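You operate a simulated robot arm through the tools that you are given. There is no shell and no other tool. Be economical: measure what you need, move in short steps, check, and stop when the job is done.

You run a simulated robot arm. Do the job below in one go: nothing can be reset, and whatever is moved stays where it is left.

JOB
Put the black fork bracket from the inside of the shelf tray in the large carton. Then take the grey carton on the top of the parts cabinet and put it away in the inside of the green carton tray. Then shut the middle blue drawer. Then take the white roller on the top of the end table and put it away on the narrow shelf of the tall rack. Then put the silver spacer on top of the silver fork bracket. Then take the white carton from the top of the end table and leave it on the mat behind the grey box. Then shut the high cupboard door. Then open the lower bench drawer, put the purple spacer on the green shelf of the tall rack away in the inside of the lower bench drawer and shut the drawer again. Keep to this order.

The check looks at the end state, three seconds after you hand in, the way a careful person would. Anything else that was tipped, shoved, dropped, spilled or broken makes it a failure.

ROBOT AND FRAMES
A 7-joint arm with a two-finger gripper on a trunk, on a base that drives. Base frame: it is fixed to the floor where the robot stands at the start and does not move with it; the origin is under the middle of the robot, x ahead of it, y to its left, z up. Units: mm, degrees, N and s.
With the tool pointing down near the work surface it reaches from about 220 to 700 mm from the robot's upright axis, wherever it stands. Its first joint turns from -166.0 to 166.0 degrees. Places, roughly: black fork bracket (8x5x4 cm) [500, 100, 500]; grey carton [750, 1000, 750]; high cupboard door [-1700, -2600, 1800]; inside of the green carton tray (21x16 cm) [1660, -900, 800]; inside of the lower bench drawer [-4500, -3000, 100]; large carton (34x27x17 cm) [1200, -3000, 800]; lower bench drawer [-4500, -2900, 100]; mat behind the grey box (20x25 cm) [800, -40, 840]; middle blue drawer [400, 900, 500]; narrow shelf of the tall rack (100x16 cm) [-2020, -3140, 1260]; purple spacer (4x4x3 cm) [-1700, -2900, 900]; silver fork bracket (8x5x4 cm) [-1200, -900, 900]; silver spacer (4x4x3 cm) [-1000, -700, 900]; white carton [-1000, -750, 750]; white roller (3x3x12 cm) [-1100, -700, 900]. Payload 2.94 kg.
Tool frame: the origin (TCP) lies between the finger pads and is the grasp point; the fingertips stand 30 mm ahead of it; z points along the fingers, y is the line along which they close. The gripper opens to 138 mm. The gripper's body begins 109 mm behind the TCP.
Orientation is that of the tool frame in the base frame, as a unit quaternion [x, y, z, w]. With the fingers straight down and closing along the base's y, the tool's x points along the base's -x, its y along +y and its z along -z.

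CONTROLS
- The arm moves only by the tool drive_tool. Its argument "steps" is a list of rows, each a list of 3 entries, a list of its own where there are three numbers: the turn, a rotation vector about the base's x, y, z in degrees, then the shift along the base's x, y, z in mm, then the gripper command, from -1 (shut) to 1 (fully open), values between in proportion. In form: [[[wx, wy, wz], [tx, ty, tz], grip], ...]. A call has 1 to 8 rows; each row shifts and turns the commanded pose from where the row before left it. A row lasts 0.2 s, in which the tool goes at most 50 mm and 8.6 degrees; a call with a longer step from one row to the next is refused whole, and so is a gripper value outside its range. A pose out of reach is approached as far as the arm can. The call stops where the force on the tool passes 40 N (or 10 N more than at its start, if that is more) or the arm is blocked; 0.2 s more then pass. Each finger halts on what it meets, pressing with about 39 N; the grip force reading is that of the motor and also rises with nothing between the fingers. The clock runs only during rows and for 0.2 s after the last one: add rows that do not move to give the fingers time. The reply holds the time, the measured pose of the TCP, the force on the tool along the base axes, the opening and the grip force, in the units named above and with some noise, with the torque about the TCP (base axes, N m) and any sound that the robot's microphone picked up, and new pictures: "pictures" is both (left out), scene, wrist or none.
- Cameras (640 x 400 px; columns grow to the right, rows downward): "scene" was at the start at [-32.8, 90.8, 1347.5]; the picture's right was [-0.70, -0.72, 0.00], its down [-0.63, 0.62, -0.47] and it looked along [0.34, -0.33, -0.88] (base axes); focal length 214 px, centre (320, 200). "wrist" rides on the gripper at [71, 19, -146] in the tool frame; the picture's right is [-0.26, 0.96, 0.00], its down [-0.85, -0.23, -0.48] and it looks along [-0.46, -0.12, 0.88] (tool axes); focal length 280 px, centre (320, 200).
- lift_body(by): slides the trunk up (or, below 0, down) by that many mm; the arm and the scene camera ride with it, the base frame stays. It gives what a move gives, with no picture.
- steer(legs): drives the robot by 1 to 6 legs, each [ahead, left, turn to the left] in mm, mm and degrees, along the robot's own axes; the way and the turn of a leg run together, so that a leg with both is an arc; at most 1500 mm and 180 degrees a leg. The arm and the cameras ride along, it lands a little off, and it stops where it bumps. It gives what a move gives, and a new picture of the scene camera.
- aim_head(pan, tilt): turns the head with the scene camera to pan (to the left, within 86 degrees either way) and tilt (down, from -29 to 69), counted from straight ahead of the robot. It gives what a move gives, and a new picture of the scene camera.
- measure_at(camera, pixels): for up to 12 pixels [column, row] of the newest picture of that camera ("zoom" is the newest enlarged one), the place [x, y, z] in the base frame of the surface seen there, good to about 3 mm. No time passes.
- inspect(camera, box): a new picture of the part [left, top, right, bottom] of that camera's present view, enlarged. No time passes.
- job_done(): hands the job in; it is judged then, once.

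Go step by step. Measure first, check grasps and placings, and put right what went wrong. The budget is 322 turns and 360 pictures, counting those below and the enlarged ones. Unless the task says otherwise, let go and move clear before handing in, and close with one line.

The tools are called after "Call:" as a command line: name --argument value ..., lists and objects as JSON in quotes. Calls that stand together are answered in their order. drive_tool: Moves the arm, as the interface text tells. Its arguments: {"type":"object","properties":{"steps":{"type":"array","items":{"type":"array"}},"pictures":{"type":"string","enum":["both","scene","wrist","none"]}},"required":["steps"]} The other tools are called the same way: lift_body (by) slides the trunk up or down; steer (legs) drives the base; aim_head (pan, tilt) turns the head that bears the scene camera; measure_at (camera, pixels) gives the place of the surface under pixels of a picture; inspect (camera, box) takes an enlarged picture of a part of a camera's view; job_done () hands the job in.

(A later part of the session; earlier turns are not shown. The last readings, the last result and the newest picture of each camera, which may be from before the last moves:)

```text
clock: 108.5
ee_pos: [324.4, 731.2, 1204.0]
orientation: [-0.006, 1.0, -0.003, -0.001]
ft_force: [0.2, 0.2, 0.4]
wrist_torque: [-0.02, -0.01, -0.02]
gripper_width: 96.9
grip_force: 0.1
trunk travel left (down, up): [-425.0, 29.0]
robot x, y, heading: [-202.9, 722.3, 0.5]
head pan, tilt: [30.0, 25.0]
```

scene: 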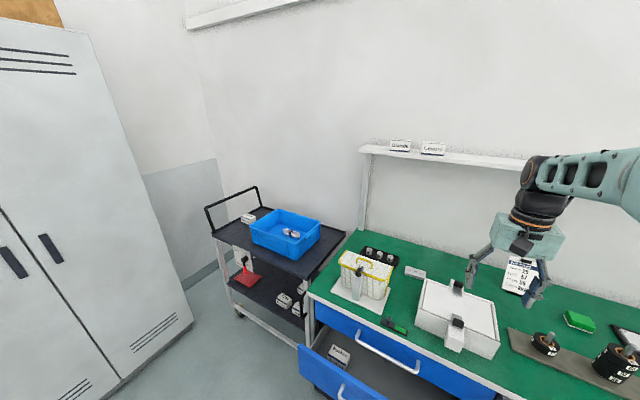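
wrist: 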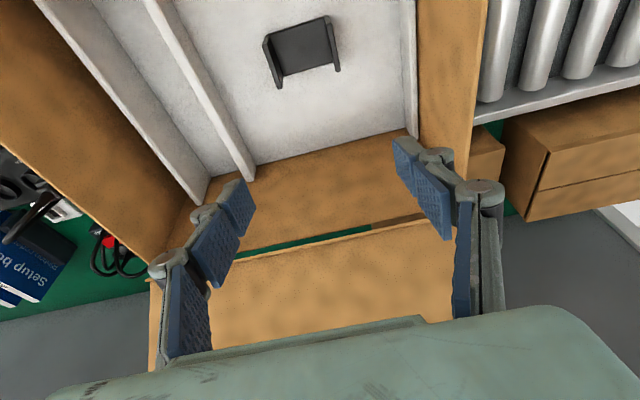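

A small carton stands at (415,272), with others on the trolley. Zoom in.

Call:
inspect --camera "scene" --box '[330, 235, 450, 310]'

Call:
measure_at --camera "zoom" --pixels '[[410, 190], [500, 200], [410, 210], [500, 222], [455, 207], [380, 90], [200, 140], [530, 270], [590, 400], [440, 185], [350, 230]]'

```text
5.33 times, centred on (390, 272) of scene
```

zoom: 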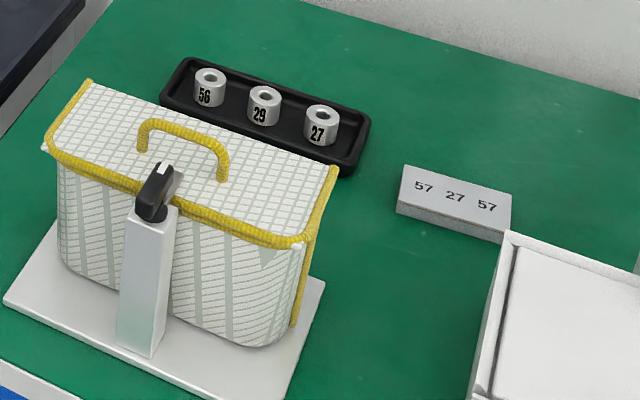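

```text
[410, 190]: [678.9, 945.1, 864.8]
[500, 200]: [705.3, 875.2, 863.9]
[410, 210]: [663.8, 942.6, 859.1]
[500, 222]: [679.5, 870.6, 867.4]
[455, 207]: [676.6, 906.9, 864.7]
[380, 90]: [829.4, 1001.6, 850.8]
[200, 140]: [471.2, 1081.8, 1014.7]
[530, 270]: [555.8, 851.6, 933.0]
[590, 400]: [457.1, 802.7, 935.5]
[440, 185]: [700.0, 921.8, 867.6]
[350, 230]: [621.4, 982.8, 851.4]
```

The grey flat box "57 27 57" is at (690,908,865). I check the cartons on the trolley too before deciding.

Call:
inspect --camera "scene" --box '[220, 200, 350, 370]'

Call:
measure_at --camera "scene" --pixels '[[247, 217], [283, 300], [338, 353], [235, 235], [290, 232]]'

Call:
inspect --camera "scene" --box '[395, 258, 440, 286]'

```text
2.35 times, centred on (285, 285) of scene
```

zoom: 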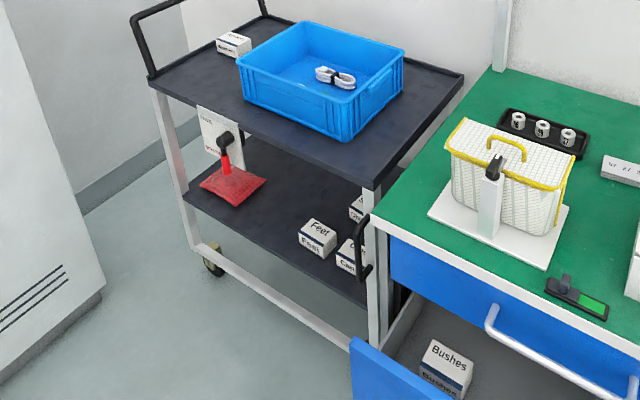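

```text
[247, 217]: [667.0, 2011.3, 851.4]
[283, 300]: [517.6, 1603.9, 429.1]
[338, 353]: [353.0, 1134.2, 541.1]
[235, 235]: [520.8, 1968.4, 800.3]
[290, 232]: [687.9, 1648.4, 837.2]
```

```text
14.22 times, centred on (418, 272) of scene
```

zoom: 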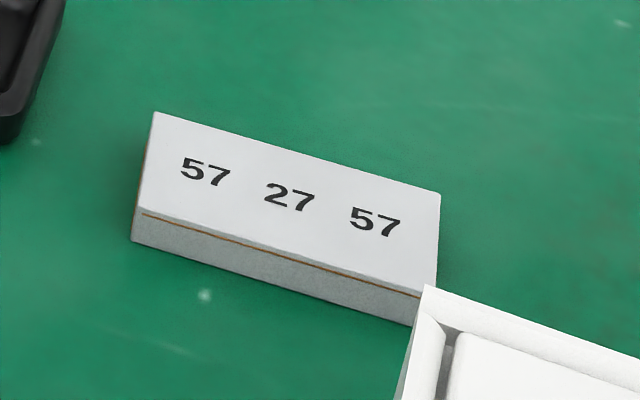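

I need to know how far the open middle drawer sticks out and the robot's footprint options, so I measure the drawer front and bench edges.

Call:
aim_head --pan 30 --tilt 50

Call:
inspect --camera "scene" --box '[240, 130, 520, 305]'

```text
clock: 109.4
ee_pos: [326.1, 730.7, 1205.5]
orientation: [-0.005, 1.0, -0.003, -0.001]
ft_force: [-0.3, 0.1, -0.1]
wrist_torque: [0.0, 0.0, 0.03]
gripper_width: 96.6
grip_force: 0.1
trunk travel left (down, up): [-425.0, 29.0]
robot x, y, heading: [-198.5, 725.6, 0.5]
head pan, tilt: [30.0, 50.0]
```

scene: 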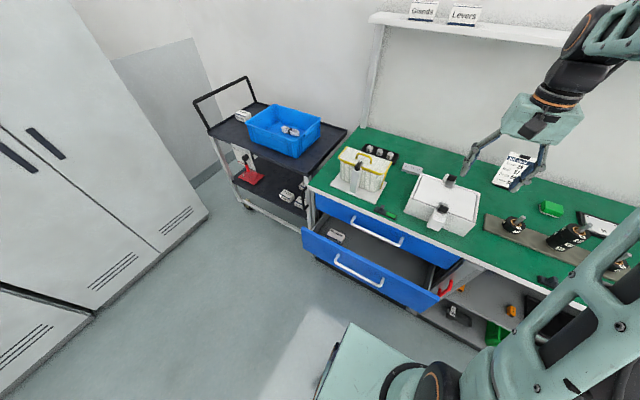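

```text
2.29 times, centred on (380, 218) of scene
```

zoom: 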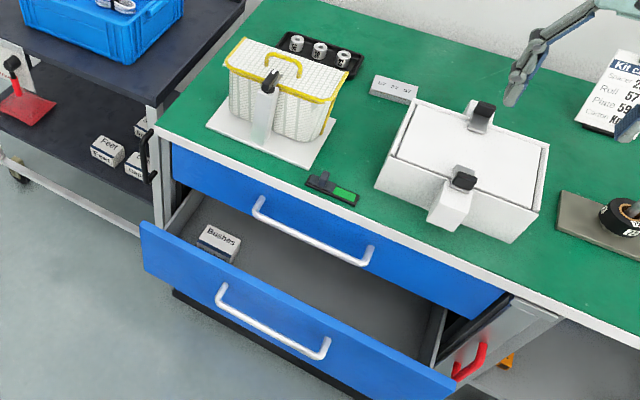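

Call:
measure_at --camera "zoom" --pixels '[[145, 230], [455, 378], [275, 320], [230, 295], [320, 345], [505, 298], [163, 140], [400, 85], [230, 350], [440, 310]]'

Call:
measure_at --camera "scene" --pixels '[[350, 325], [435, 360], [320, 390], [380, 350], [355, 340], [303, 240]]'

```text
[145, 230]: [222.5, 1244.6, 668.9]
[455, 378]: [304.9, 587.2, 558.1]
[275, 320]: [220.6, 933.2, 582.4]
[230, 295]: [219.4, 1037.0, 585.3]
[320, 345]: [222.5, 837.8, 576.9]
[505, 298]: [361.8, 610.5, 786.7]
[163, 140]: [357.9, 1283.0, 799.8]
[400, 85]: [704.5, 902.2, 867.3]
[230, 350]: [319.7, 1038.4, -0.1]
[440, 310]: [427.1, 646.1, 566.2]
```

```text
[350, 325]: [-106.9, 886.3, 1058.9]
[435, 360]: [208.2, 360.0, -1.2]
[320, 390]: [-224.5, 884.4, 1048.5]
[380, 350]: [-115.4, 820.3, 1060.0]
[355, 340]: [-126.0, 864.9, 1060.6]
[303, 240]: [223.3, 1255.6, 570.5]
```

Drawer handle sticks out to x≈213. I drive to about x=−100, y=905 and reach over it.

Call:
steer --legs '[[0, 180, -0.5], [90, 0, 0]]'

Call:
drive_tool --steps '[[[0, 0, 0], [40, 0, 0], 0.3], [[0, -5, 0], [40, 0, -20], 0.3], [[0, -5, 0], [40, 0, -20], 0.3], [[0, -5, 0], [20, 0, -20], 0.3], [[0, -5, 0], [0, 0, -20], 0.3]]' --pictures "wrist"

```text
clock: 112.4
ee_pos: [413.1, 908.0, 1204.6]
orientation: [-0.001, 1.0, -0.003, -0.002]
ft_force: [0.9, 0.2, 0.6]
wrist_torque: [0.0, 0.04, -0.01]
gripper_width: 96.6
grip_force: 0.0
trunk travel left (down, up): [-425.0, 29.0]
robot x, y, heading: [-110.3, 901.2, -0.1]
head pan, tilt: [30.0, 50.0]
```

scene: 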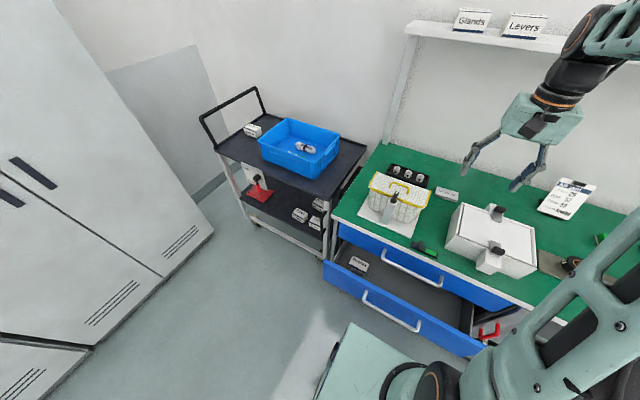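

```text
clock: 113.6
ee_pos: [551.8, 909.3, 1125.2]
orientation: [0.0, 0.984, -0.003, 0.176]
ft_force: [0.1, -0.8, -0.1]
wrist_torque: [0.02, -0.02, -0.01]
gripper_width: 89.6
grip_force: 0.0
trunk travel left (down, up): [-425.0, 29.0]
robot x, y, heading: [-114.9, 903.4, 0.3]
head pan, tilt: [30.0, 50.0]
```

wrist: 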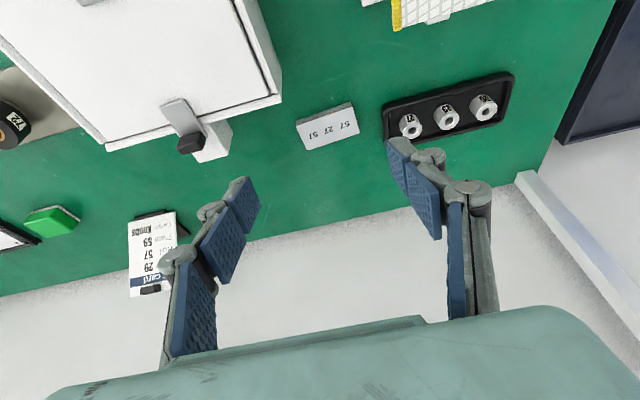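

Call:
inspect --camera "wrist" --box '[270, 70, 410, 160]'

Call:
measure_at --camera "zoom" --pixels '[[130, 230], [375, 150], [185, 345], [410, 270], [120, 260], [270, 250], [60, 80], [520, 320], [365, 145]]'

```text
4.44 times, centred on (340, 115) of wrist
```

zoom: 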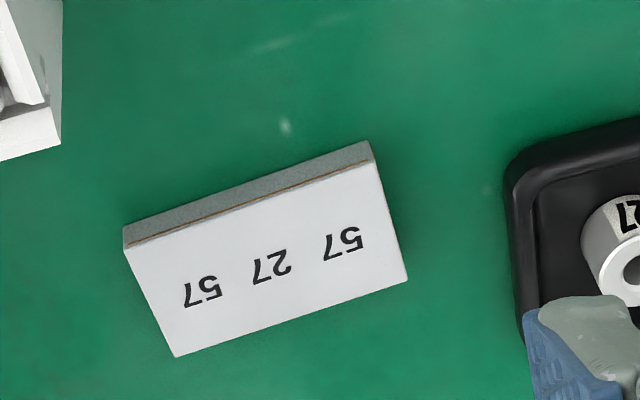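

```text
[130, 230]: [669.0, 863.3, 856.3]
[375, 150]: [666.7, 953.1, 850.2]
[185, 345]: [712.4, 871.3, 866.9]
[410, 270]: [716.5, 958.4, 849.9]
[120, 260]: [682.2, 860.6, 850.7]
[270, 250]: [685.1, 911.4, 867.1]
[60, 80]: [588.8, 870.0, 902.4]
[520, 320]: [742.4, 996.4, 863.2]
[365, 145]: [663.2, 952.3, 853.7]
```

The grey carton spans x 668–714, y 866–955, z 850–867. I'll grip it along y with a modest tilt; lower the trunk for better reach.

Call:
measure_at --camera "wrist" --pixels '[[283, 100], [232, 135], [190, 105], [190, 148], [384, 110], [388, 140], [395, 20], [270, 40]]'

Call:
lift_body --by -180

```text
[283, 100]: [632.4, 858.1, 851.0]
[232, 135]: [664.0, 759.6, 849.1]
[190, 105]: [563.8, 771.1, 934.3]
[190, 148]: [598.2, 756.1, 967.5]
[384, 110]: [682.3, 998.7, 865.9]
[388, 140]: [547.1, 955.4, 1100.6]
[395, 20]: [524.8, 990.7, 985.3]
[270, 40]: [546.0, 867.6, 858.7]
```

```text
clock: 115.6
ee_pos: [551.5, 905.0, 946.8]
orientation: [0.0, 0.984, -0.004, 0.176]
ft_force: [6.9, -9.6, 18.2]
wrist_torque: [-0.95, 0.05, 0.37]
gripper_width: 106.5
grip_force: 9.5
trunk travel left (down, up): [-245.0, 209.0]
robot x, y, heading: [-113.3, 905.2, 0.3]
head pan, tilt: [30.0, 50.0]
```

There is contact (18 N) — the finger touched the white box. I lift straight up at once and look.

Call:
drive_tool --steps '[[[0, 0, 0], [0, 0, 40], 0.3], [[0, 0, 0], [0, 0, 45], 0.3], [[0, 0, 0], [0, 0, 45], 0.3]]' --pictures "both"

```text
clock: 116.4
ee_pos: [552.4, 909.6, 1074.4]
orientation: [0.0, 0.985, -0.002, 0.172]
ft_force: [0.5, 0.5, -1.0]
wrist_torque: [0.02, 0.04, 0.01]
gripper_width: 89.7
grip_force: 0.0
trunk travel left (down, up): [-245.0, 209.0]
robot x, y, heading: [-110.7, 904.4, 0.2]
head pan, tilt: [30.0, 50.0]
```

scene: 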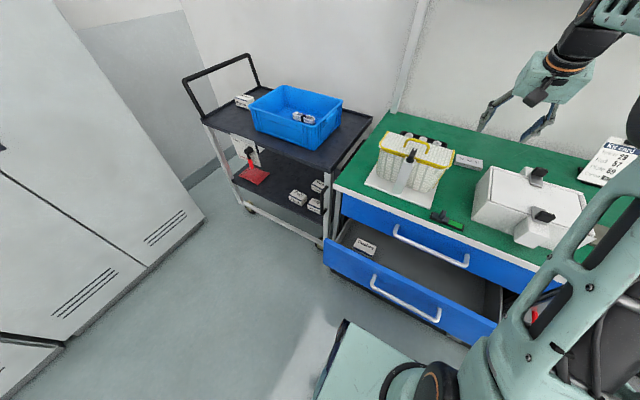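
wrist: 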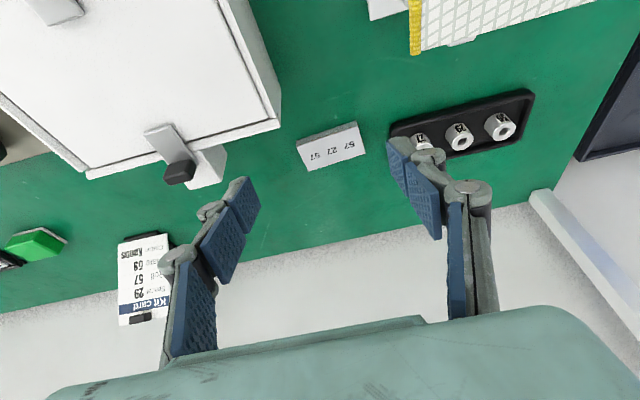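

Everything looks in place; I verify the white box and basket haven't shifted.

Call:
measure_at --camera "wrist" --pixels '[[278, 118], [240, 20], [272, 100], [310, 165], [360, 130], [300, 145], [365, 152], [412, 50], [415, 10], [470, 100], [393, 130], [268, 60]]'

Call:
measure_at --camera "scene" --pixels '[[489, 169], [475, 205], [522, 197], [585, 195], [420, 190], [385, 140], [452, 160]]'

```text
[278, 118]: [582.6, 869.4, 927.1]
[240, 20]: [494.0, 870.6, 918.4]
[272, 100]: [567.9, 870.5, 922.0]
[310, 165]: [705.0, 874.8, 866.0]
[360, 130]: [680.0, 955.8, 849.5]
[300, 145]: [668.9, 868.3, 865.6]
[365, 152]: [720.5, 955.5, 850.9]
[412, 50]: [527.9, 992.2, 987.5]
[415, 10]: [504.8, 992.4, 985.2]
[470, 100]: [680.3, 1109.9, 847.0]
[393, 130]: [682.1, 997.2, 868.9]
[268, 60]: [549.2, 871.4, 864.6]
```

```text
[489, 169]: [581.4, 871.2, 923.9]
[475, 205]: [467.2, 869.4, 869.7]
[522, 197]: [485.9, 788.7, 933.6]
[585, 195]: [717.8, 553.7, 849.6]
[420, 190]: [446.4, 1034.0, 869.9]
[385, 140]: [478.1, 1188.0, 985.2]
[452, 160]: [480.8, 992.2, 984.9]
```

All unmoved. I move forward beyond the box at height, then will descend on the carton.

Call:
drive_tool --steps '[[[0, 0, 0], [45, 0, -5], 0.55], [[0, -5, 0], [45, 0, -10], 0.55], [[0, 0, 0], [45, 0, -20], 0.55], [[0, 0, 0], [4, 2, -40], 0.55], [[0, 0, 0], [0, 0, -40], 0.55]]' --pictures "wrist"

```text
clock: 117.6
ee_pos: [694.5, 911.4, 959.8]
orientation: [0.0, 0.976, -0.003, 0.216]
ft_force: [-0.1, 0.4, 0.0]
wrist_torque: [-0.02, -0.01, -0.01]
gripper_width: 106.6
grip_force: 0.0
trunk travel left (down, up): [-245.0, 209.0]
robot x, y, heading: [-110.2, 901.0, 0.3]
head pan, tilt: [30.0, 50.0]
```

wrist: 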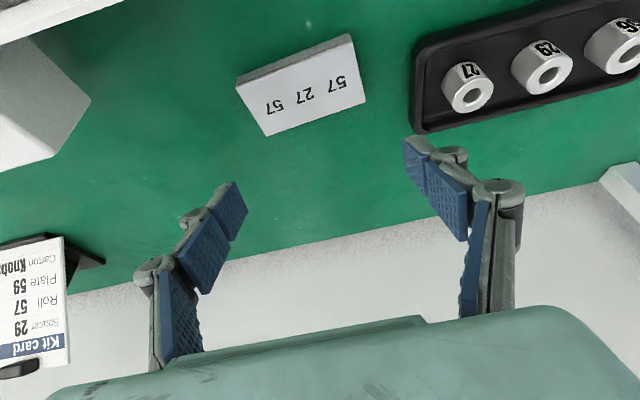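

The carton is centred between the fingers. I lower so tips just clear the bench and centre them on the carton.

Call:
drive_tool --steps '[[[0, 0, 0], [-12, 0, -40], 0.55], [[0, 0, 0], [0, 0, -25], 0.55], [[0, 0, 0], [0, 0, -6], 0.55], [[0, 0, 0], [0, 0, 0], 0.55]]' --pictures "wrist"

```text
clock: 118.6
ee_pos: [678.8, 911.2, 888.4]
orientation: [0.0, 0.977, -0.003, 0.215]
ft_force: [0.5, 0.5, 1.2]
wrist_torque: [-0.03, -0.02, 0.02]
gripper_width: 107.0
grip_force: 0.2
trunk travel left (down, up): [-245.0, 209.0]
robot x, y, heading: [-112.8, 899.4, -0.0]
head pan, tilt: [30.0, 50.0]
```

wrist: 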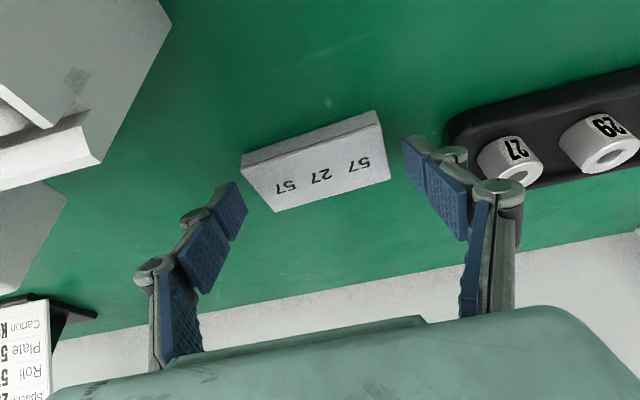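

Call:
drive_tool --steps '[[[0, 0, 0], [0, 0, 0], 0.3], [[0, 0, 0], [0, 0, 0], 0.1], [[0, 0, 0], [0, 0, 0], 0], [[0, 0, 0], [0, 0, 0], 0]]' --pictures "wrist"

```text
clock: 119.6
ee_pos: [678.4, 910.2, 890.0]
orientation: [0.0, 0.976, -0.003, 0.216]
ft_force: [-0.4, -1.1, 1.7]
wrist_torque: [-0.06, 0.03, 0.01]
gripper_width: 89.0
grip_force: 39.0
trunk travel left (down, up): [-245.0, 209.0]
robot x, y, heading: [-113.8, 898.1, -0.0]
head pan, tilt: [30.0, 50.0]
```

wrist: 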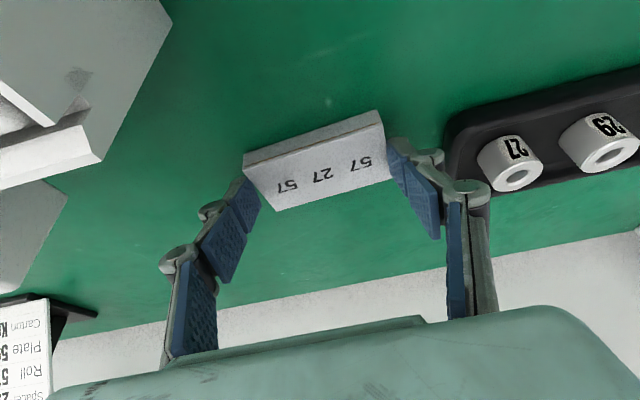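

Gripped at 89 mm with 39 N. Lift straight up.

Call:
drive_tool --steps '[[[0, 0, 0], [0, 0, 25], -0.1], [[0, 0, 0], [0, 0, 45], -0.1], [[0, 0, 0], [0, 0, 45], -0.1], [[0, 0, 0], [0, 0, 45], -0.1], [[0, 0, 0], [0, 0, 45], -0.1], [[0, 0, 0], [-45, 0, 0], -0.1], [[0, 0, 0], [-45, 0, 0], -0.1], [[0, 5, 0], [-45, 0, 0], -0.1]]' --pictures "wrist"

```text
clock: 121.4
ee_pos: [624.5, 910.8, 1124.6]
orientation: [0.0, 0.985, -0.003, 0.171]
ft_force: [0.0, -0.2, 0.2]
wrist_torque: [0.01, 0.02, -0.02]
gripper_width: 88.8
grip_force: 39.1
out of reach, approached as far as the arm can: row 5, 6, 7, 8
trunk travel left (down, up): [-245.0, 209.0]
robot x, y, heading: [-111.8, 901.2, -0.1]
head pan, tilt: [30.0, 50.0]
```

wrist: 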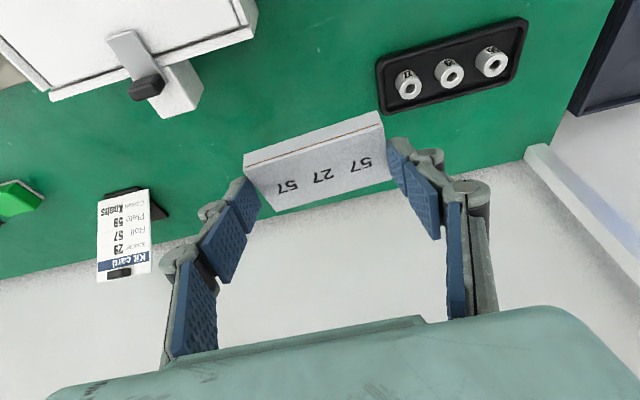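

The carton is held. I straighten the tool and head for the green carton tray on the door-side table.

Call:
drive_tool --steps '[[[0, 5, 0], [-40, 0, 20], -0.1], [[0, 5, 0], [-40, 0, 10], -0.1], [[0, 5, 0], [-45, 0, 0], -0.1], [[0, 5, 0], [-45, 0, 0], -0.1]]' --pictures "none"

Call:
steer --legs '[[-120, 0, 0], [0, 0, -90], [1500, 0, 0], [1150, 0, 0], [0, 1450, 0]]'

Call:
aim_head --pan 85 --tilt 30

```text
clock: 122.4
ee_pos: [491.6, 912.4, 1167.7]
orientation: [-0.001, 0.999, -0.003, 0.037]
ft_force: [-1.7, -0.9, -4.0]
wrist_torque: [0.19, -0.18, 0.0]
gripper_width: 88.7
grip_force: 38.8
out of reach, approached as far as the arm can: row 2, 3
trunk travel left (down, up): [-245.0, 209.0]
robot x, y, heading: [-114.4, 902.7, 0.2]
head pan, tilt: [30.0, 50.0]
```

```text
clock: 152.8
ee_pos: [1162.5, -2468.4, 1160.4]
orientation: [0.719, 0.694, -0.024, 0.019]
ft_force: [-0.1, 0.0, 0.2]
wrist_torque: [0.04, -0.01, -0.01]
gripper_width: 88.5
grip_force: 39.2
trunk travel left (down, up): [-245.0, 209.0]
robot x, y, heading: [1177.3, -1860.6, -92.1]
head pan, tilt: [30.0, 50.0]
```

scene: 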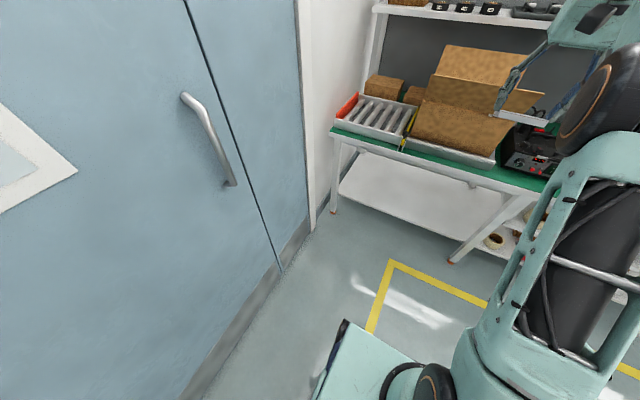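

```text
clock: 154.1
ee_pos: [1163.1, -2468.5, 1160.9]
orientation: [0.72, 0.694, -0.023, 0.02]
ft_force: [-0.1, 0.1, 0.4]
wrist_torque: [0.03, 0.0, 0.0]
gripper_width: 88.5
grip_force: 39.3
trunk travel left (down, up): [-245.0, 209.0]
robot x, y, heading: [1175.8, -1860.4, -91.9]
head pan, tilt: [85.0, 30.0]
```

scene: 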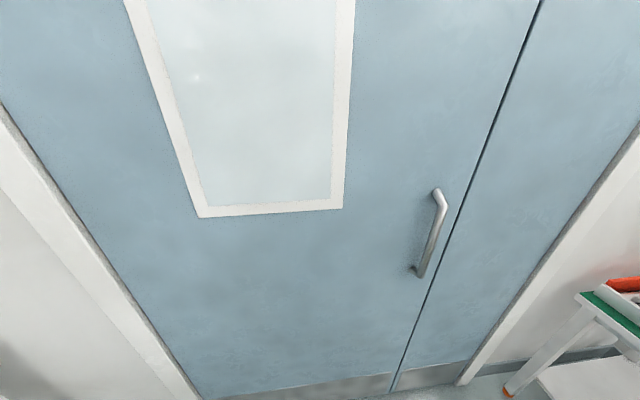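

The door wall is near on the left; I turn clockwise (over open floor) to face the door-side table.

Call:
steer --legs '[[0, 0, -178]]'

Call:
aim_head --pan -20 --tilt 30

```text
clock: 161.9
ee_pos: [1200.0, -1249.1, 1160.9]
orientation: [-0.686, 0.727, 0.02, 0.024]
ft_force: [0.2, 0.7, -0.1]
wrist_torque: [-0.01, 0.0, -0.01]
gripper_width: 88.5
grip_force: 39.5
trunk travel left (down, up): [-245.0, 209.0]
robot x, y, heading: [1173.9, -1858.2, 86.8]
head pan, tilt: [85.0, 30.0]
```

scene: 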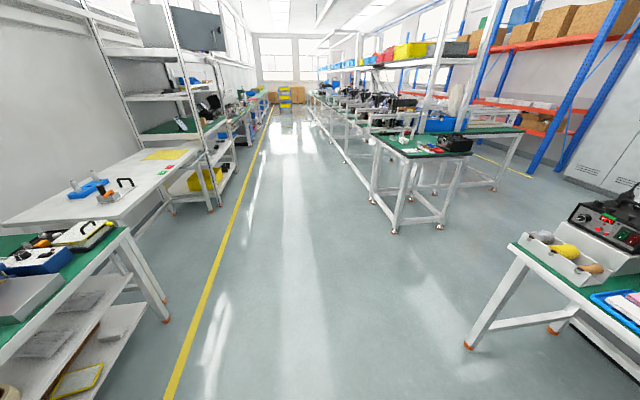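

```text
clock: 163.7
ee_pos: [1201.1, -1251.1, 1160.6]
orientation: [-0.686, 0.727, 0.02, 0.024]
ft_force: [-0.1, 0.2, -0.4]
wrist_torque: [0.03, 0.01, -0.02]
gripper_width: 88.4
grip_force: 39.4
trunk travel left (down, up): [-245.0, 209.0]
robot x, y, heading: [1171.7, -1857.4, 86.6]
head pan, tilt: [-20.0, 30.0]
```

scene: 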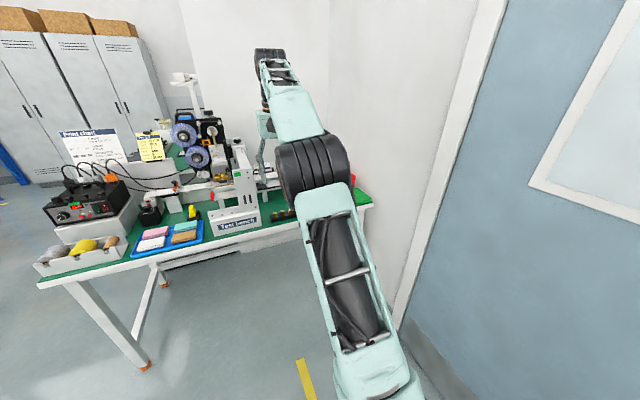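

Call:
measure_at --camera "scene" --pixels '[[368, 202], [42, 288], [437, 180], [355, 193], [240, 225], [255, 165], [285, 213], [415, 260]]'

Call:
aim_head --pan -45 --tilt 40

```text
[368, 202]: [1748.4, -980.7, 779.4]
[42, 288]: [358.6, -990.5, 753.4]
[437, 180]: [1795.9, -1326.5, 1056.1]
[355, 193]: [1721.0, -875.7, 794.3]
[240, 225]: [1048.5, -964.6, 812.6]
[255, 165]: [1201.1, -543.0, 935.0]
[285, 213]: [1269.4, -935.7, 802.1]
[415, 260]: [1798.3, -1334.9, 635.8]
```

```text
clock: 164.6
ee_pos: [1199.8, -1250.9, 1160.9]
orientation: [-0.686, 0.727, 0.019, 0.024]
ft_force: [-1.2, -0.9, 0.3]
wrist_torque: [-0.01, 0.01, -0.02]
gripper_width: 88.5
grip_force: 38.9
trunk travel left (down, up): [-245.0, 209.0]
robot x, y, heading: [1176.4, -1858.8, 86.8]
head pan, tilt: [-45.0, 40.0]
```

scene: 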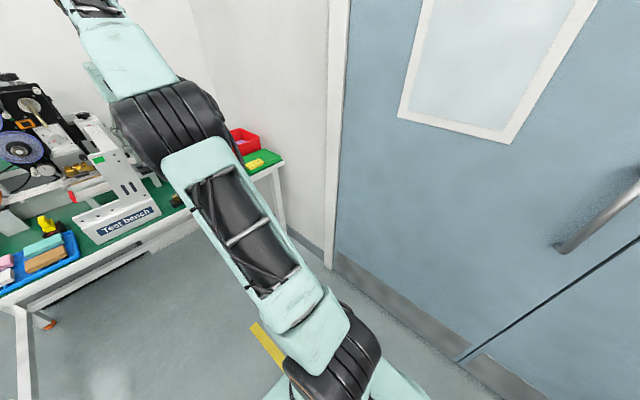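

The green tray is at (260,160) near the table's right end. I drive to about (1440,−1470), facing it.

Call:
steer --legs '[[0, -265, 3.2], [370, 0, 0]]'

Call:
drive_tool --steps '[[[0, 0, 0], [0, 0, 0], -0.1]]' --pictures "wrist"

```text
clock: 169.4
ee_pos: [1427.9, -892.2, 1161.8]
orientation: [0.707, -0.706, -0.02, -0.023]
ft_force: [-0.7, 0.6, 0.3]
wrist_torque: [0.0, 0.05, 0.05]
gripper_width: 88.3
grip_force: 38.5
trunk travel left (down, up): [-245.0, 209.0]
robot x, y, heading: [1438.5, -1502.7, 90.0]
head pan, tilt: [-45.0, 40.0]
```

scene: 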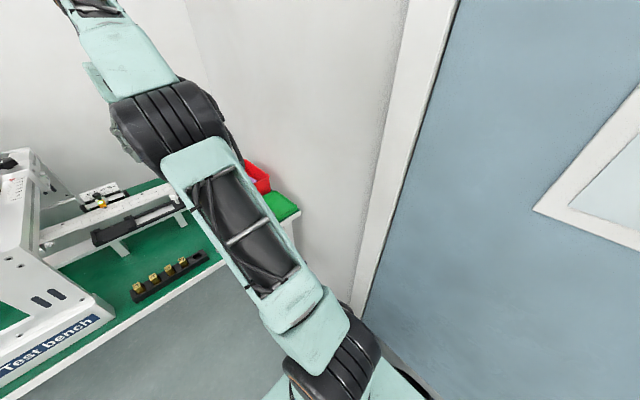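

```text
clock: 169.8
ee_pos: [1428.6, -891.9, 1161.3]
orientation: [0.707, -0.706, -0.019, -0.023]
ft_force: [-0.6, 0.7, 0.2]
wrist_torque: [-0.01, 0.0, 0.02]
gripper_width: 88.5
grip_force: 38.7
trunk travel left (down, up): [-245.0, 209.0]
robot x, y, heading: [1437.1, -1502.3, 90.2]
head pan, tilt: [-45.0, 40.0]
```

wrist: 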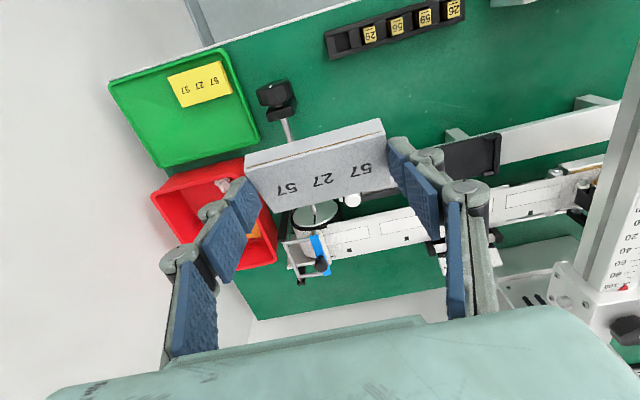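

The green tray holds a similar yellow carton, confirming the grey carton. Measure the free part of the tray.

Call:
measure_at --camera "wrist" --pixels '[[110, 85], [220, 50], [257, 140], [165, 165], [170, 80], [230, 95], [180, 140], [225, 120], [200, 85], [150, 110], [185, 108], [272, 95]]'

Call:
inspect --camera "wrist" --box '[90, 30, 320, 180]'

```text
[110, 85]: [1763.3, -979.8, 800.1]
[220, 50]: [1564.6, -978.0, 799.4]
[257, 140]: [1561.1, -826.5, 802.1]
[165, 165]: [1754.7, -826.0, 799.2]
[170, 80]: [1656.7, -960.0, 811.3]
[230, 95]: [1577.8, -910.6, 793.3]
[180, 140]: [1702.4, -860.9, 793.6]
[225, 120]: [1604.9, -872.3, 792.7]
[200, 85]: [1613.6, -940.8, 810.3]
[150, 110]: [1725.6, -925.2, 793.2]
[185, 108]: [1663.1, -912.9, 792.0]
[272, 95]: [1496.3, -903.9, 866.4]
```

```text
2.67 times, centred on (205, 105) of wrist
```

zoom: 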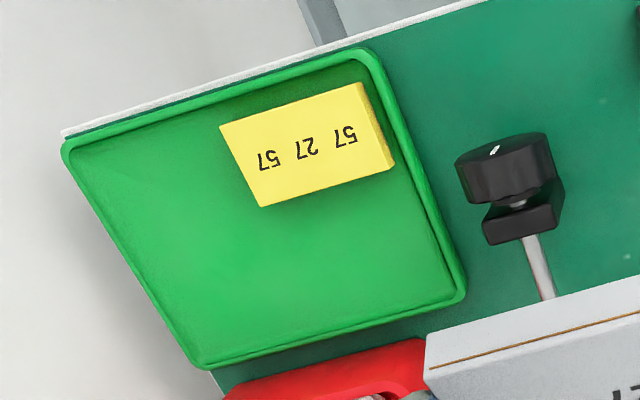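

Tray floor z≈793, free strip y −905…−840. I place the grey carton centred at about (1670,−868), restoring the 25° grasp tilt.

Call:
drive_tool --steps '[[[4, 0, 0], [45, 2, -10], -0.1], [[4, 0, 0], [45, 2, -10], -0.1], [[4, 0, 0], [45, 2, -10], -0.1], [[4.2, 0, 0], [45, 2, -15], -0.1], [[4.2, 0, 0], [45, 2, -15], -0.1], [[0, 0, 0], [17, 2, -40], -0.1], [[0, 0, 0], [0, 0, -45], -0.1], [[0, 0, 0], [0, 0, -45], -0.1]]' --pictures "wrist"

```text
clock: 171.6
ee_pos: [1671.2, -881.2, 971.2]
orientation: [0.692, -0.692, -0.144, -0.149]
ft_force: [-0.7, 0.3, 0.2]
wrist_torque: [-0.01, -0.02, -0.02]
gripper_width: 88.1
grip_force: 38.8
trunk travel left (down, up): [-245.0, 209.0]
robot x, y, heading: [1438.6, -1501.3, 90.0]
head pan, tilt: [-45.0, 40.0]
```

wrist: 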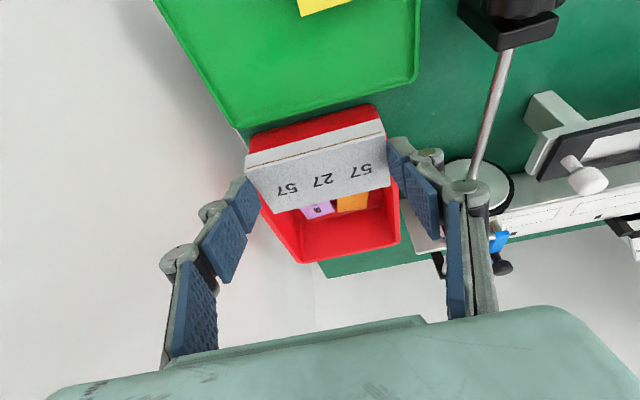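

Call:
drive_tool --steps '[[[0, 0, 0], [0, 0, -45], -0.1], [[0, 0, 0], [0, 0, -45], -0.1], [[1, 0, 0], [0, 0, -30], -0.1], [[0, 0, 0], [0, 0, -10], -0.1], [[0, 0, 0], [0, 0, -6], -0.1]]' --pictures "wrist"

```text
clock: 172.8
ee_pos: [1669.8, -879.4, 837.1]
orientation: [0.691, -0.69, -0.151, -0.154]
ft_force: [-0.5, -0.6, 0.1]
wrist_torque: [-0.02, 0.02, -0.01]
gripper_width: 88.2
grip_force: 38.6
trunk travel left (down, up): [-245.0, 209.0]
robot x, y, heading: [1437.8, -1504.8, 90.2]
head pan, tilt: [-45.0, 40.0]
```

wrist: 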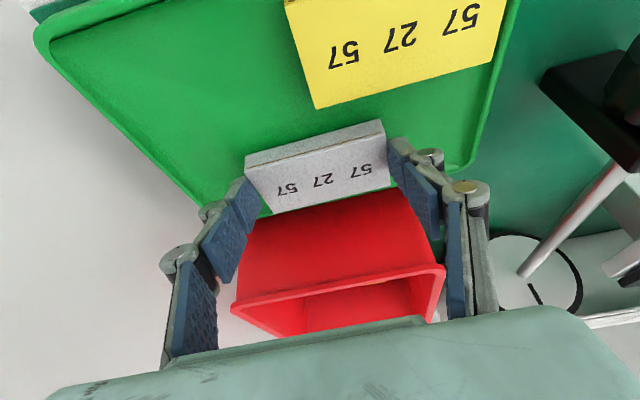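

Call:
drive_tool --steps '[[[0, 0, 0], [0, 0, -3], -0.1], [[0, 0, 0], [0, 0, -3], -0.1]]' --pictures "none"

```text
clock: 173.4
ee_pos: [1670.0, -881.1, 832.9]
orientation: [0.691, -0.69, -0.151, -0.155]
ft_force: [-0.6, -0.3, 6.4]
wrist_torque: [0.05, -0.17, 0.02]
gripper_width: 88.5
grip_force: 38.6
trunk travel left (down, up): [-245.0, 209.0]
robot x, y, heading: [1440.8, -1503.1, 90.2]
head pan, tilt: [-45.0, 40.0]
```

Touching (6 N). Open slightly and rise.

Call:
drive_tool --steps '[[[0, 0, 0], [0, 0, 0], 0.48], [[0, 0, 0], [0, 0, 0], 0.48], [[0, 0, 0], [0, 0, 20], 0.48], [[0, 0, 0], [0, 0, 40], 0.48], [[0, 0, 0], [0, 0, 45], 0.48], [[0, 0, 0], [0, 0, 45], 0.48], [[0, 0, 0], [0, 0, 45], 0.48], [[0, 0, 0], [0, 0, 45], 0.48]]' --pictures "wrist"

```text
clock: 175.2
ee_pos: [1672.8, -882.1, 1071.0]
orientation: [0.691, -0.69, -0.15, -0.154]
ft_force: [1.3, -0.1, 0.2]
wrist_torque: [-0.04, 0.02, -0.01]
gripper_width: 102.2
grip_force: 0.0
trunk travel left (down, up): [-245.0, 209.0]
robot x, y, heading: [1435.9, -1501.3, 90.1]
head pan, tilt: [-45.0, 40.0]
```

wrist: 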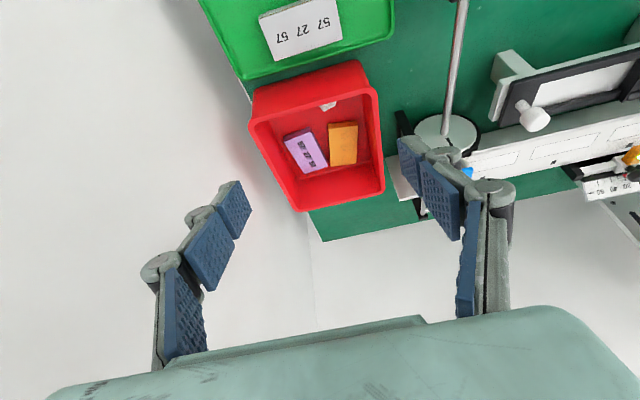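

The grey carton is in the tray (wrist 300,30). Now I retract the arm and drive to the blue drawers.

Call:
drive_tool --steps '[[[-5, 0, 0], [-45, -5, 10], 0.48], [[-5, 0, 0], [-45, -5, 10], 0], [[-5, 0, 0], [-45, -5, 10], -0.5], [[-5, 0, 0], [-45, -5, 10], -1], [[-5, 0, 0], [-45, -5, 10], -1], [[0, 0, 0], [0, -40, 0], -1], [[0, 0, 0], [0, -40, 0], -1]]' --pictures "none"

Call:
steer --legs '[[-350, 0, 0], [0, 1500, 0], [0, 190, 0], [1500, 0, 0], [1150, 0, 0], [0, 0, -90]]'

Call:
aim_head --pan 15 --tilt 50

```text
clock: 176.8
ee_pos: [1446.6, -985.1, 1122.3]
orientation: [0.708, -0.707, 0.002, -0.002]
ft_force: [-0.3, 0.3, 0.4]
wrist_torque: [0.01, -0.02, -0.05]
gripper_width: 0.0
grip_force: 28.6
trunk travel left (down, up): [-245.0, 209.0]
robot x, y, heading: [1440.0, -1499.5, 90.2]
head pan, tilt: [-45.0, 40.0]
```

```text
clock: 210.2
ee_pos: [253.9, 766.0, 1121.8]
orientation: [0.018, 1.0, -0.003, 0.0]
ft_force: [0.0, 0.8, -0.4]
wrist_torque: [-0.01, 0.0, 0.02]
gripper_width: 0.0
grip_force: 28.3
trunk travel left (down, up): [-245.0, 209.0]
robot x, y, heading: [-266.1, 799.9, -2.3]
head pan, tilt: [-45.0, 40.0]
```

scene: 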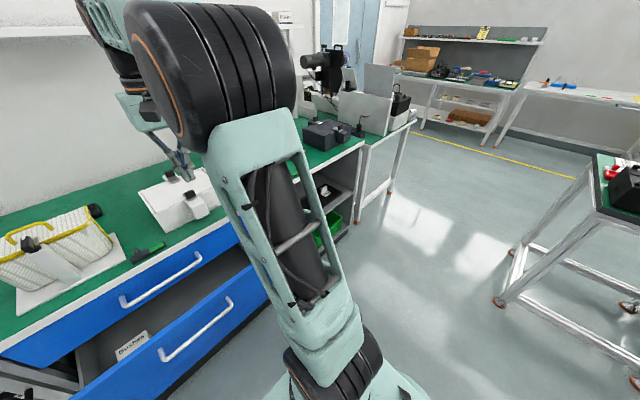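

```text
clock: 211.5
ee_pos: [253.7, 765.7, 1121.5]
orientation: [0.019, 1.0, -0.003, -0.001]
ft_force: [-1.7, 0.3, -0.9]
wrist_torque: [0.02, 0.0, 0.02]
gripper_width: 0.0
grip_force: 28.6
trunk travel left (down, up): [-245.0, 209.0]
robot x, y, heading: [-260.6, 793.7, -1.9]
head pan, tilt: [15.0, 50.0]
```

scene: 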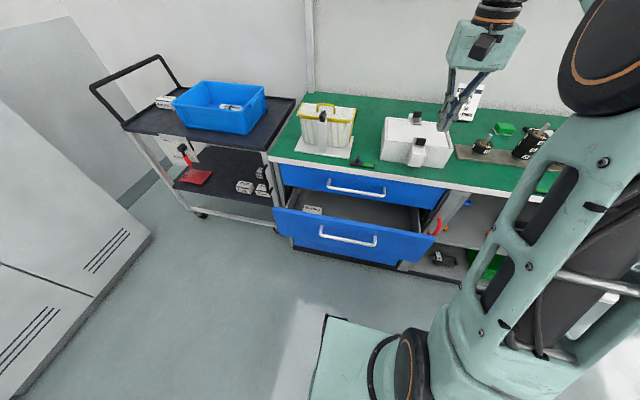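

Call:
inspect --camera "scene" --box '[260, 150, 460, 275]'

Call:
measure_at --camera "zoom" --pixels '[[45, 190], [550, 280], [290, 225], [60, 280], [290, 260], [295, 290], [180, 275], [365, 300], [250, 120], [330, 130], [430, 330], [520, 190]]'

```text
3.20 times, centred on (360, 212) of scene
```

zoom: 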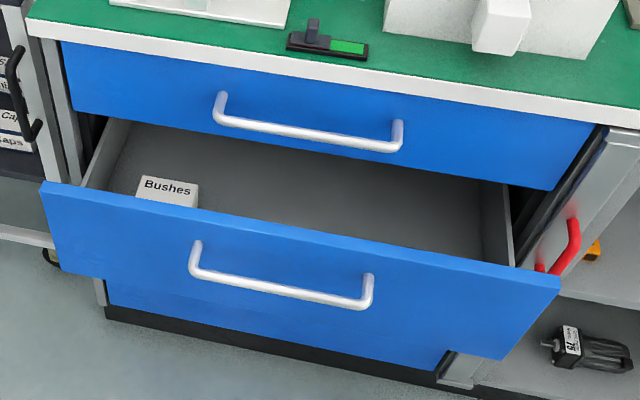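

```text
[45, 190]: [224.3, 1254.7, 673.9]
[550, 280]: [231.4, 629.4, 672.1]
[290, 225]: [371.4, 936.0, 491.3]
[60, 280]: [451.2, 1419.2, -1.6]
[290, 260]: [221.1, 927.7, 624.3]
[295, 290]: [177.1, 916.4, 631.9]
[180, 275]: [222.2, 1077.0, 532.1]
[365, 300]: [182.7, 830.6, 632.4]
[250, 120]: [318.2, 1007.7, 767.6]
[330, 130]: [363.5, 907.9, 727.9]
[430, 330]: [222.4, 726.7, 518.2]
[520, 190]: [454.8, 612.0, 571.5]
```

Drawer face x≈222 (z up to 673), handle bar x≈178 at z≈632; shut face should be x≈363. I'll push on the face above the handle with closed fingers; first position the base.

Call:
steer --legs '[[-80, 140, 2]]'

Call:
drive_tool --steps '[[[0, -6, 0], [0, 0, -48], -1], [[0, -6, 0], [0, 0, -48], -1], [[0, -6, 0], [0, 0, -48], -1], [[0, -6, 0], [0, 0, -48], -1], [[0, -6, 0], [0, 0, -48], -1], [[0, -6, 0], [0, 0, -48], -1], [[0, -6, 0], [0, 0, -48], -1], [[0, -6, 0], [0, 0, -48], -1]]' --pictures "both"

```text
clock: 213.4
ee_pos: [179.4, 928.6, 1120.8]
orientation: [0.0, 1.0, -0.002, -0.001]
ft_force: [-0.8, 0.6, -0.2]
wrist_torque: [0.02, 0.03, 0.01]
gripper_width: 0.0
grip_force: 28.6
trunk travel left (down, up): [-245.0, 209.0]
robot x, y, heading: [-343.6, 935.7, 0.4]
head pan, tilt: [15.0, 50.0]
```

scene: 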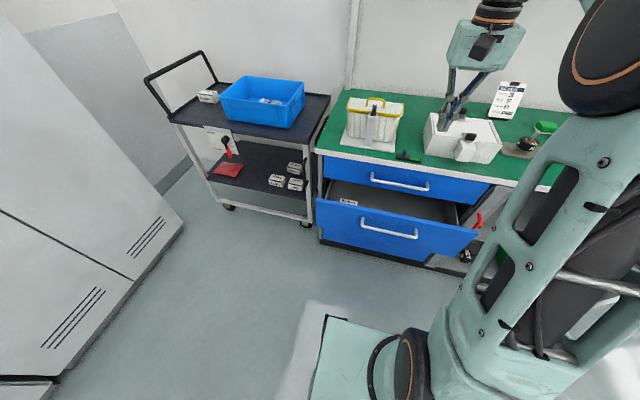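

```text
clock: 215.2
ee_pos: [177.3, 926.8, 735.7]
orientation: [0.0, 0.914, -0.002, 0.405]
ft_force: [0.2, 0.4, -0.2]
wrist_torque: [-0.01, 0.05, -0.03]
gripper_width: 0.0
grip_force: 28.0
trunk travel left (down, up): [-245.0, 209.0]
robot x, y, heading: [-341.1, 932.9, -0.1]
head pan, tilt: [15.0, 50.0]
```

scene: 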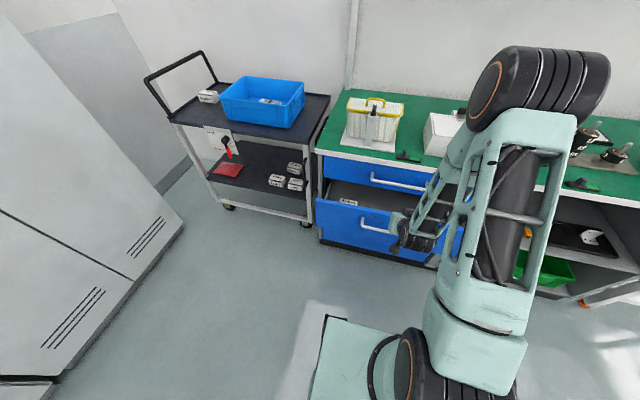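
wrist: 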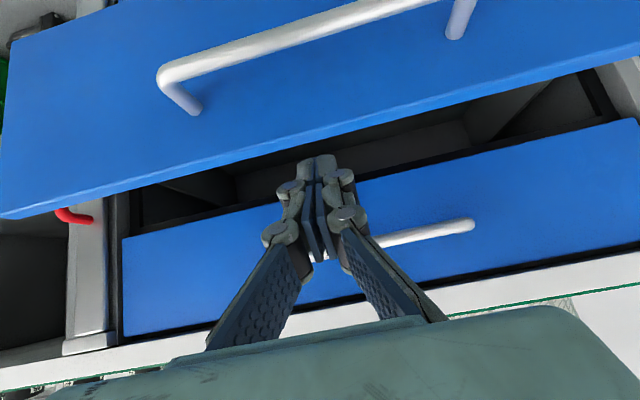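

Fingers are just above and in front of the drawer front. Lower to z≈672 and then push in +x.

Call:
drive_tool --steps '[[[0, 0, 0], [-15, 6, -30], -1], [[0, 0, 0], [-10, 6, -34], -1], [[0, 0, 0], [20, 0, 0], -1], [[0, 0, 0], [20, 0, 0], -1], [[0, 0, 0], [20, 0, 0], -1]]' --pictures "wrist"

```text
clock: 216.4
ee_pos: [214.5, 940.7, 674.2]
orientation: [0.0, 0.913, -0.002, 0.407]
ft_force: [-0.8, 0.1, -1.1]
wrist_torque: [0.02, -0.01, -0.01]
gripper_width: 0.0
grip_force: 28.6
trunk travel left (down, up): [-245.0, 209.0]
robot x, y, heading: [-338.5, 937.3, 0.0]
head pan, tilt: [15.0, 50.0]
```

wrist: 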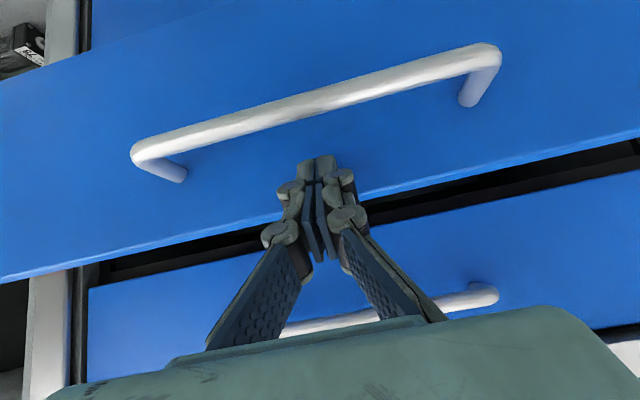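

Tips sit on the face above the handle. Keep pushing.

Call:
drive_tool --steps '[[[0, 0, 0], [20, 0, 0], -1], [[0, 0, 0], [20, 0, 0], -1], [[0, 0, 0], [20, 0, 0], -1], [[0, 0, 0], [20, 0, 0], -1], [[0, 0, 0], [20, 0, 0], -1]]' --pictures "both"

```text
clock: 217.6
ee_pos: [314.7, 940.3, 674.6]
orientation: [0.001, 0.913, -0.002, 0.407]
ft_force: [-0.3, -1.1, 0.4]
wrist_torque: [-0.02, 0.03, -0.01]
gripper_width: 0.0
grip_force: 28.7
trunk travel left (down, up): [-245.0, 209.0]
robot x, y, heading: [-339.4, 932.4, -0.4]
head pan, tilt: [15.0, 50.0]
```

scene: 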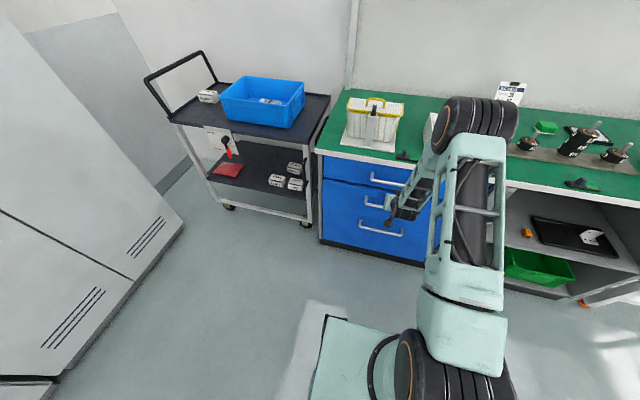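
wrist: 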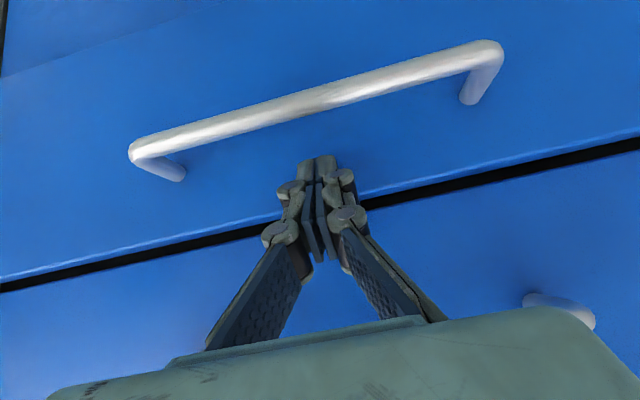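

Closing nicely; the gap is almost gone. Push until it stops.

Call:
drive_tool --steps '[[[0, 0, 0], [10, 0, 0], -1], [[0, 0, 0], [10, 0, 0], -1], [[0, 0, 0], [8, 0, 0], -1], [[0, 0, 0], [8, 0, 0], -1], [[0, 0, 0], [8, 0, 0], -1]]' --pictures "wrist"

```text
clock: 218.4
ee_pos: [333.0, 941.0, 669.4]
orientation: [0.001, 0.918, -0.003, 0.398]
ft_force: [-7.7, 0.1, 0.2]
wrist_torque: [0.0, 0.04, 0.03]
gripper_width: 6.1
grip_force: 28.4
trunk travel left (down, up): [-245.0, 209.0]
robot x, y, heading: [-338.7, 937.3, -0.3]
head pan, tilt: [15.0, 50.0]
stopped in row 3: the force on the tool passed its limit at 50 N (the readings are from after the stop); the commanded pose is now the measured one
```

wrist: 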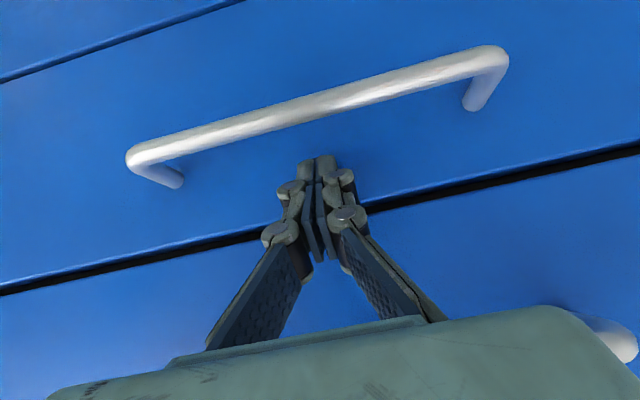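

It hit the stop. I check flushness by measuring the faces.

Call:
measure_at --camera "wrist" --pixels '[[100, 220], [450, 150], [100, 290], [480, 230], [100, 30], [60, 100]]'

Call:
drive_tool --steps '[[[0, 0, 0], [-40, 0, 0], -1], [[0, 0, 0], [-45, 0, 0], -1], [[0, 0, 0], [-45, 0, 0], -0.5], [[0, 0, 0], [-30, 0, 20], -0.3]]' --pictures "scene"

```text
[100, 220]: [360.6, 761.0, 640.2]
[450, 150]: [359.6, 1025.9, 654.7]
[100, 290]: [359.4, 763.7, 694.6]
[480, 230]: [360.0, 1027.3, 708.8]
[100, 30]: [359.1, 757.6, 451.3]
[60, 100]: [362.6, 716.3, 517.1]
```

```text
clock: 219.4
ee_pos: [174.4, 940.6, 690.2]
orientation: [0.0, 0.917, -0.003, 0.399]
ft_force: [-0.4, 0.4, -0.7]
wrist_torque: [0.01, -0.02, -0.03]
gripper_width: 48.1
grip_force: 0.1
trunk travel left (down, up): [-245.0, 209.0]
robot x, y, heading: [-339.8, 933.7, 0.3]
head pan, tilt: [15.0, 50.0]
```

scene: 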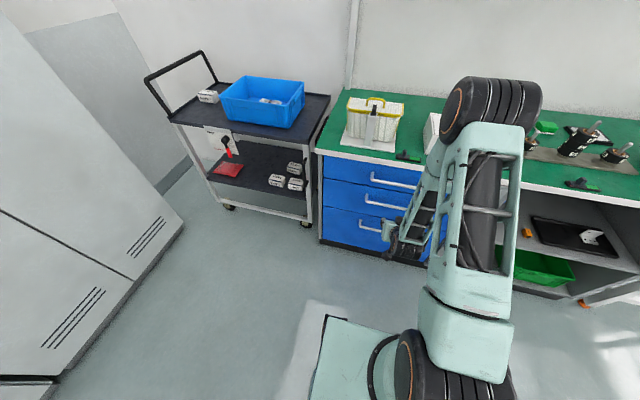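

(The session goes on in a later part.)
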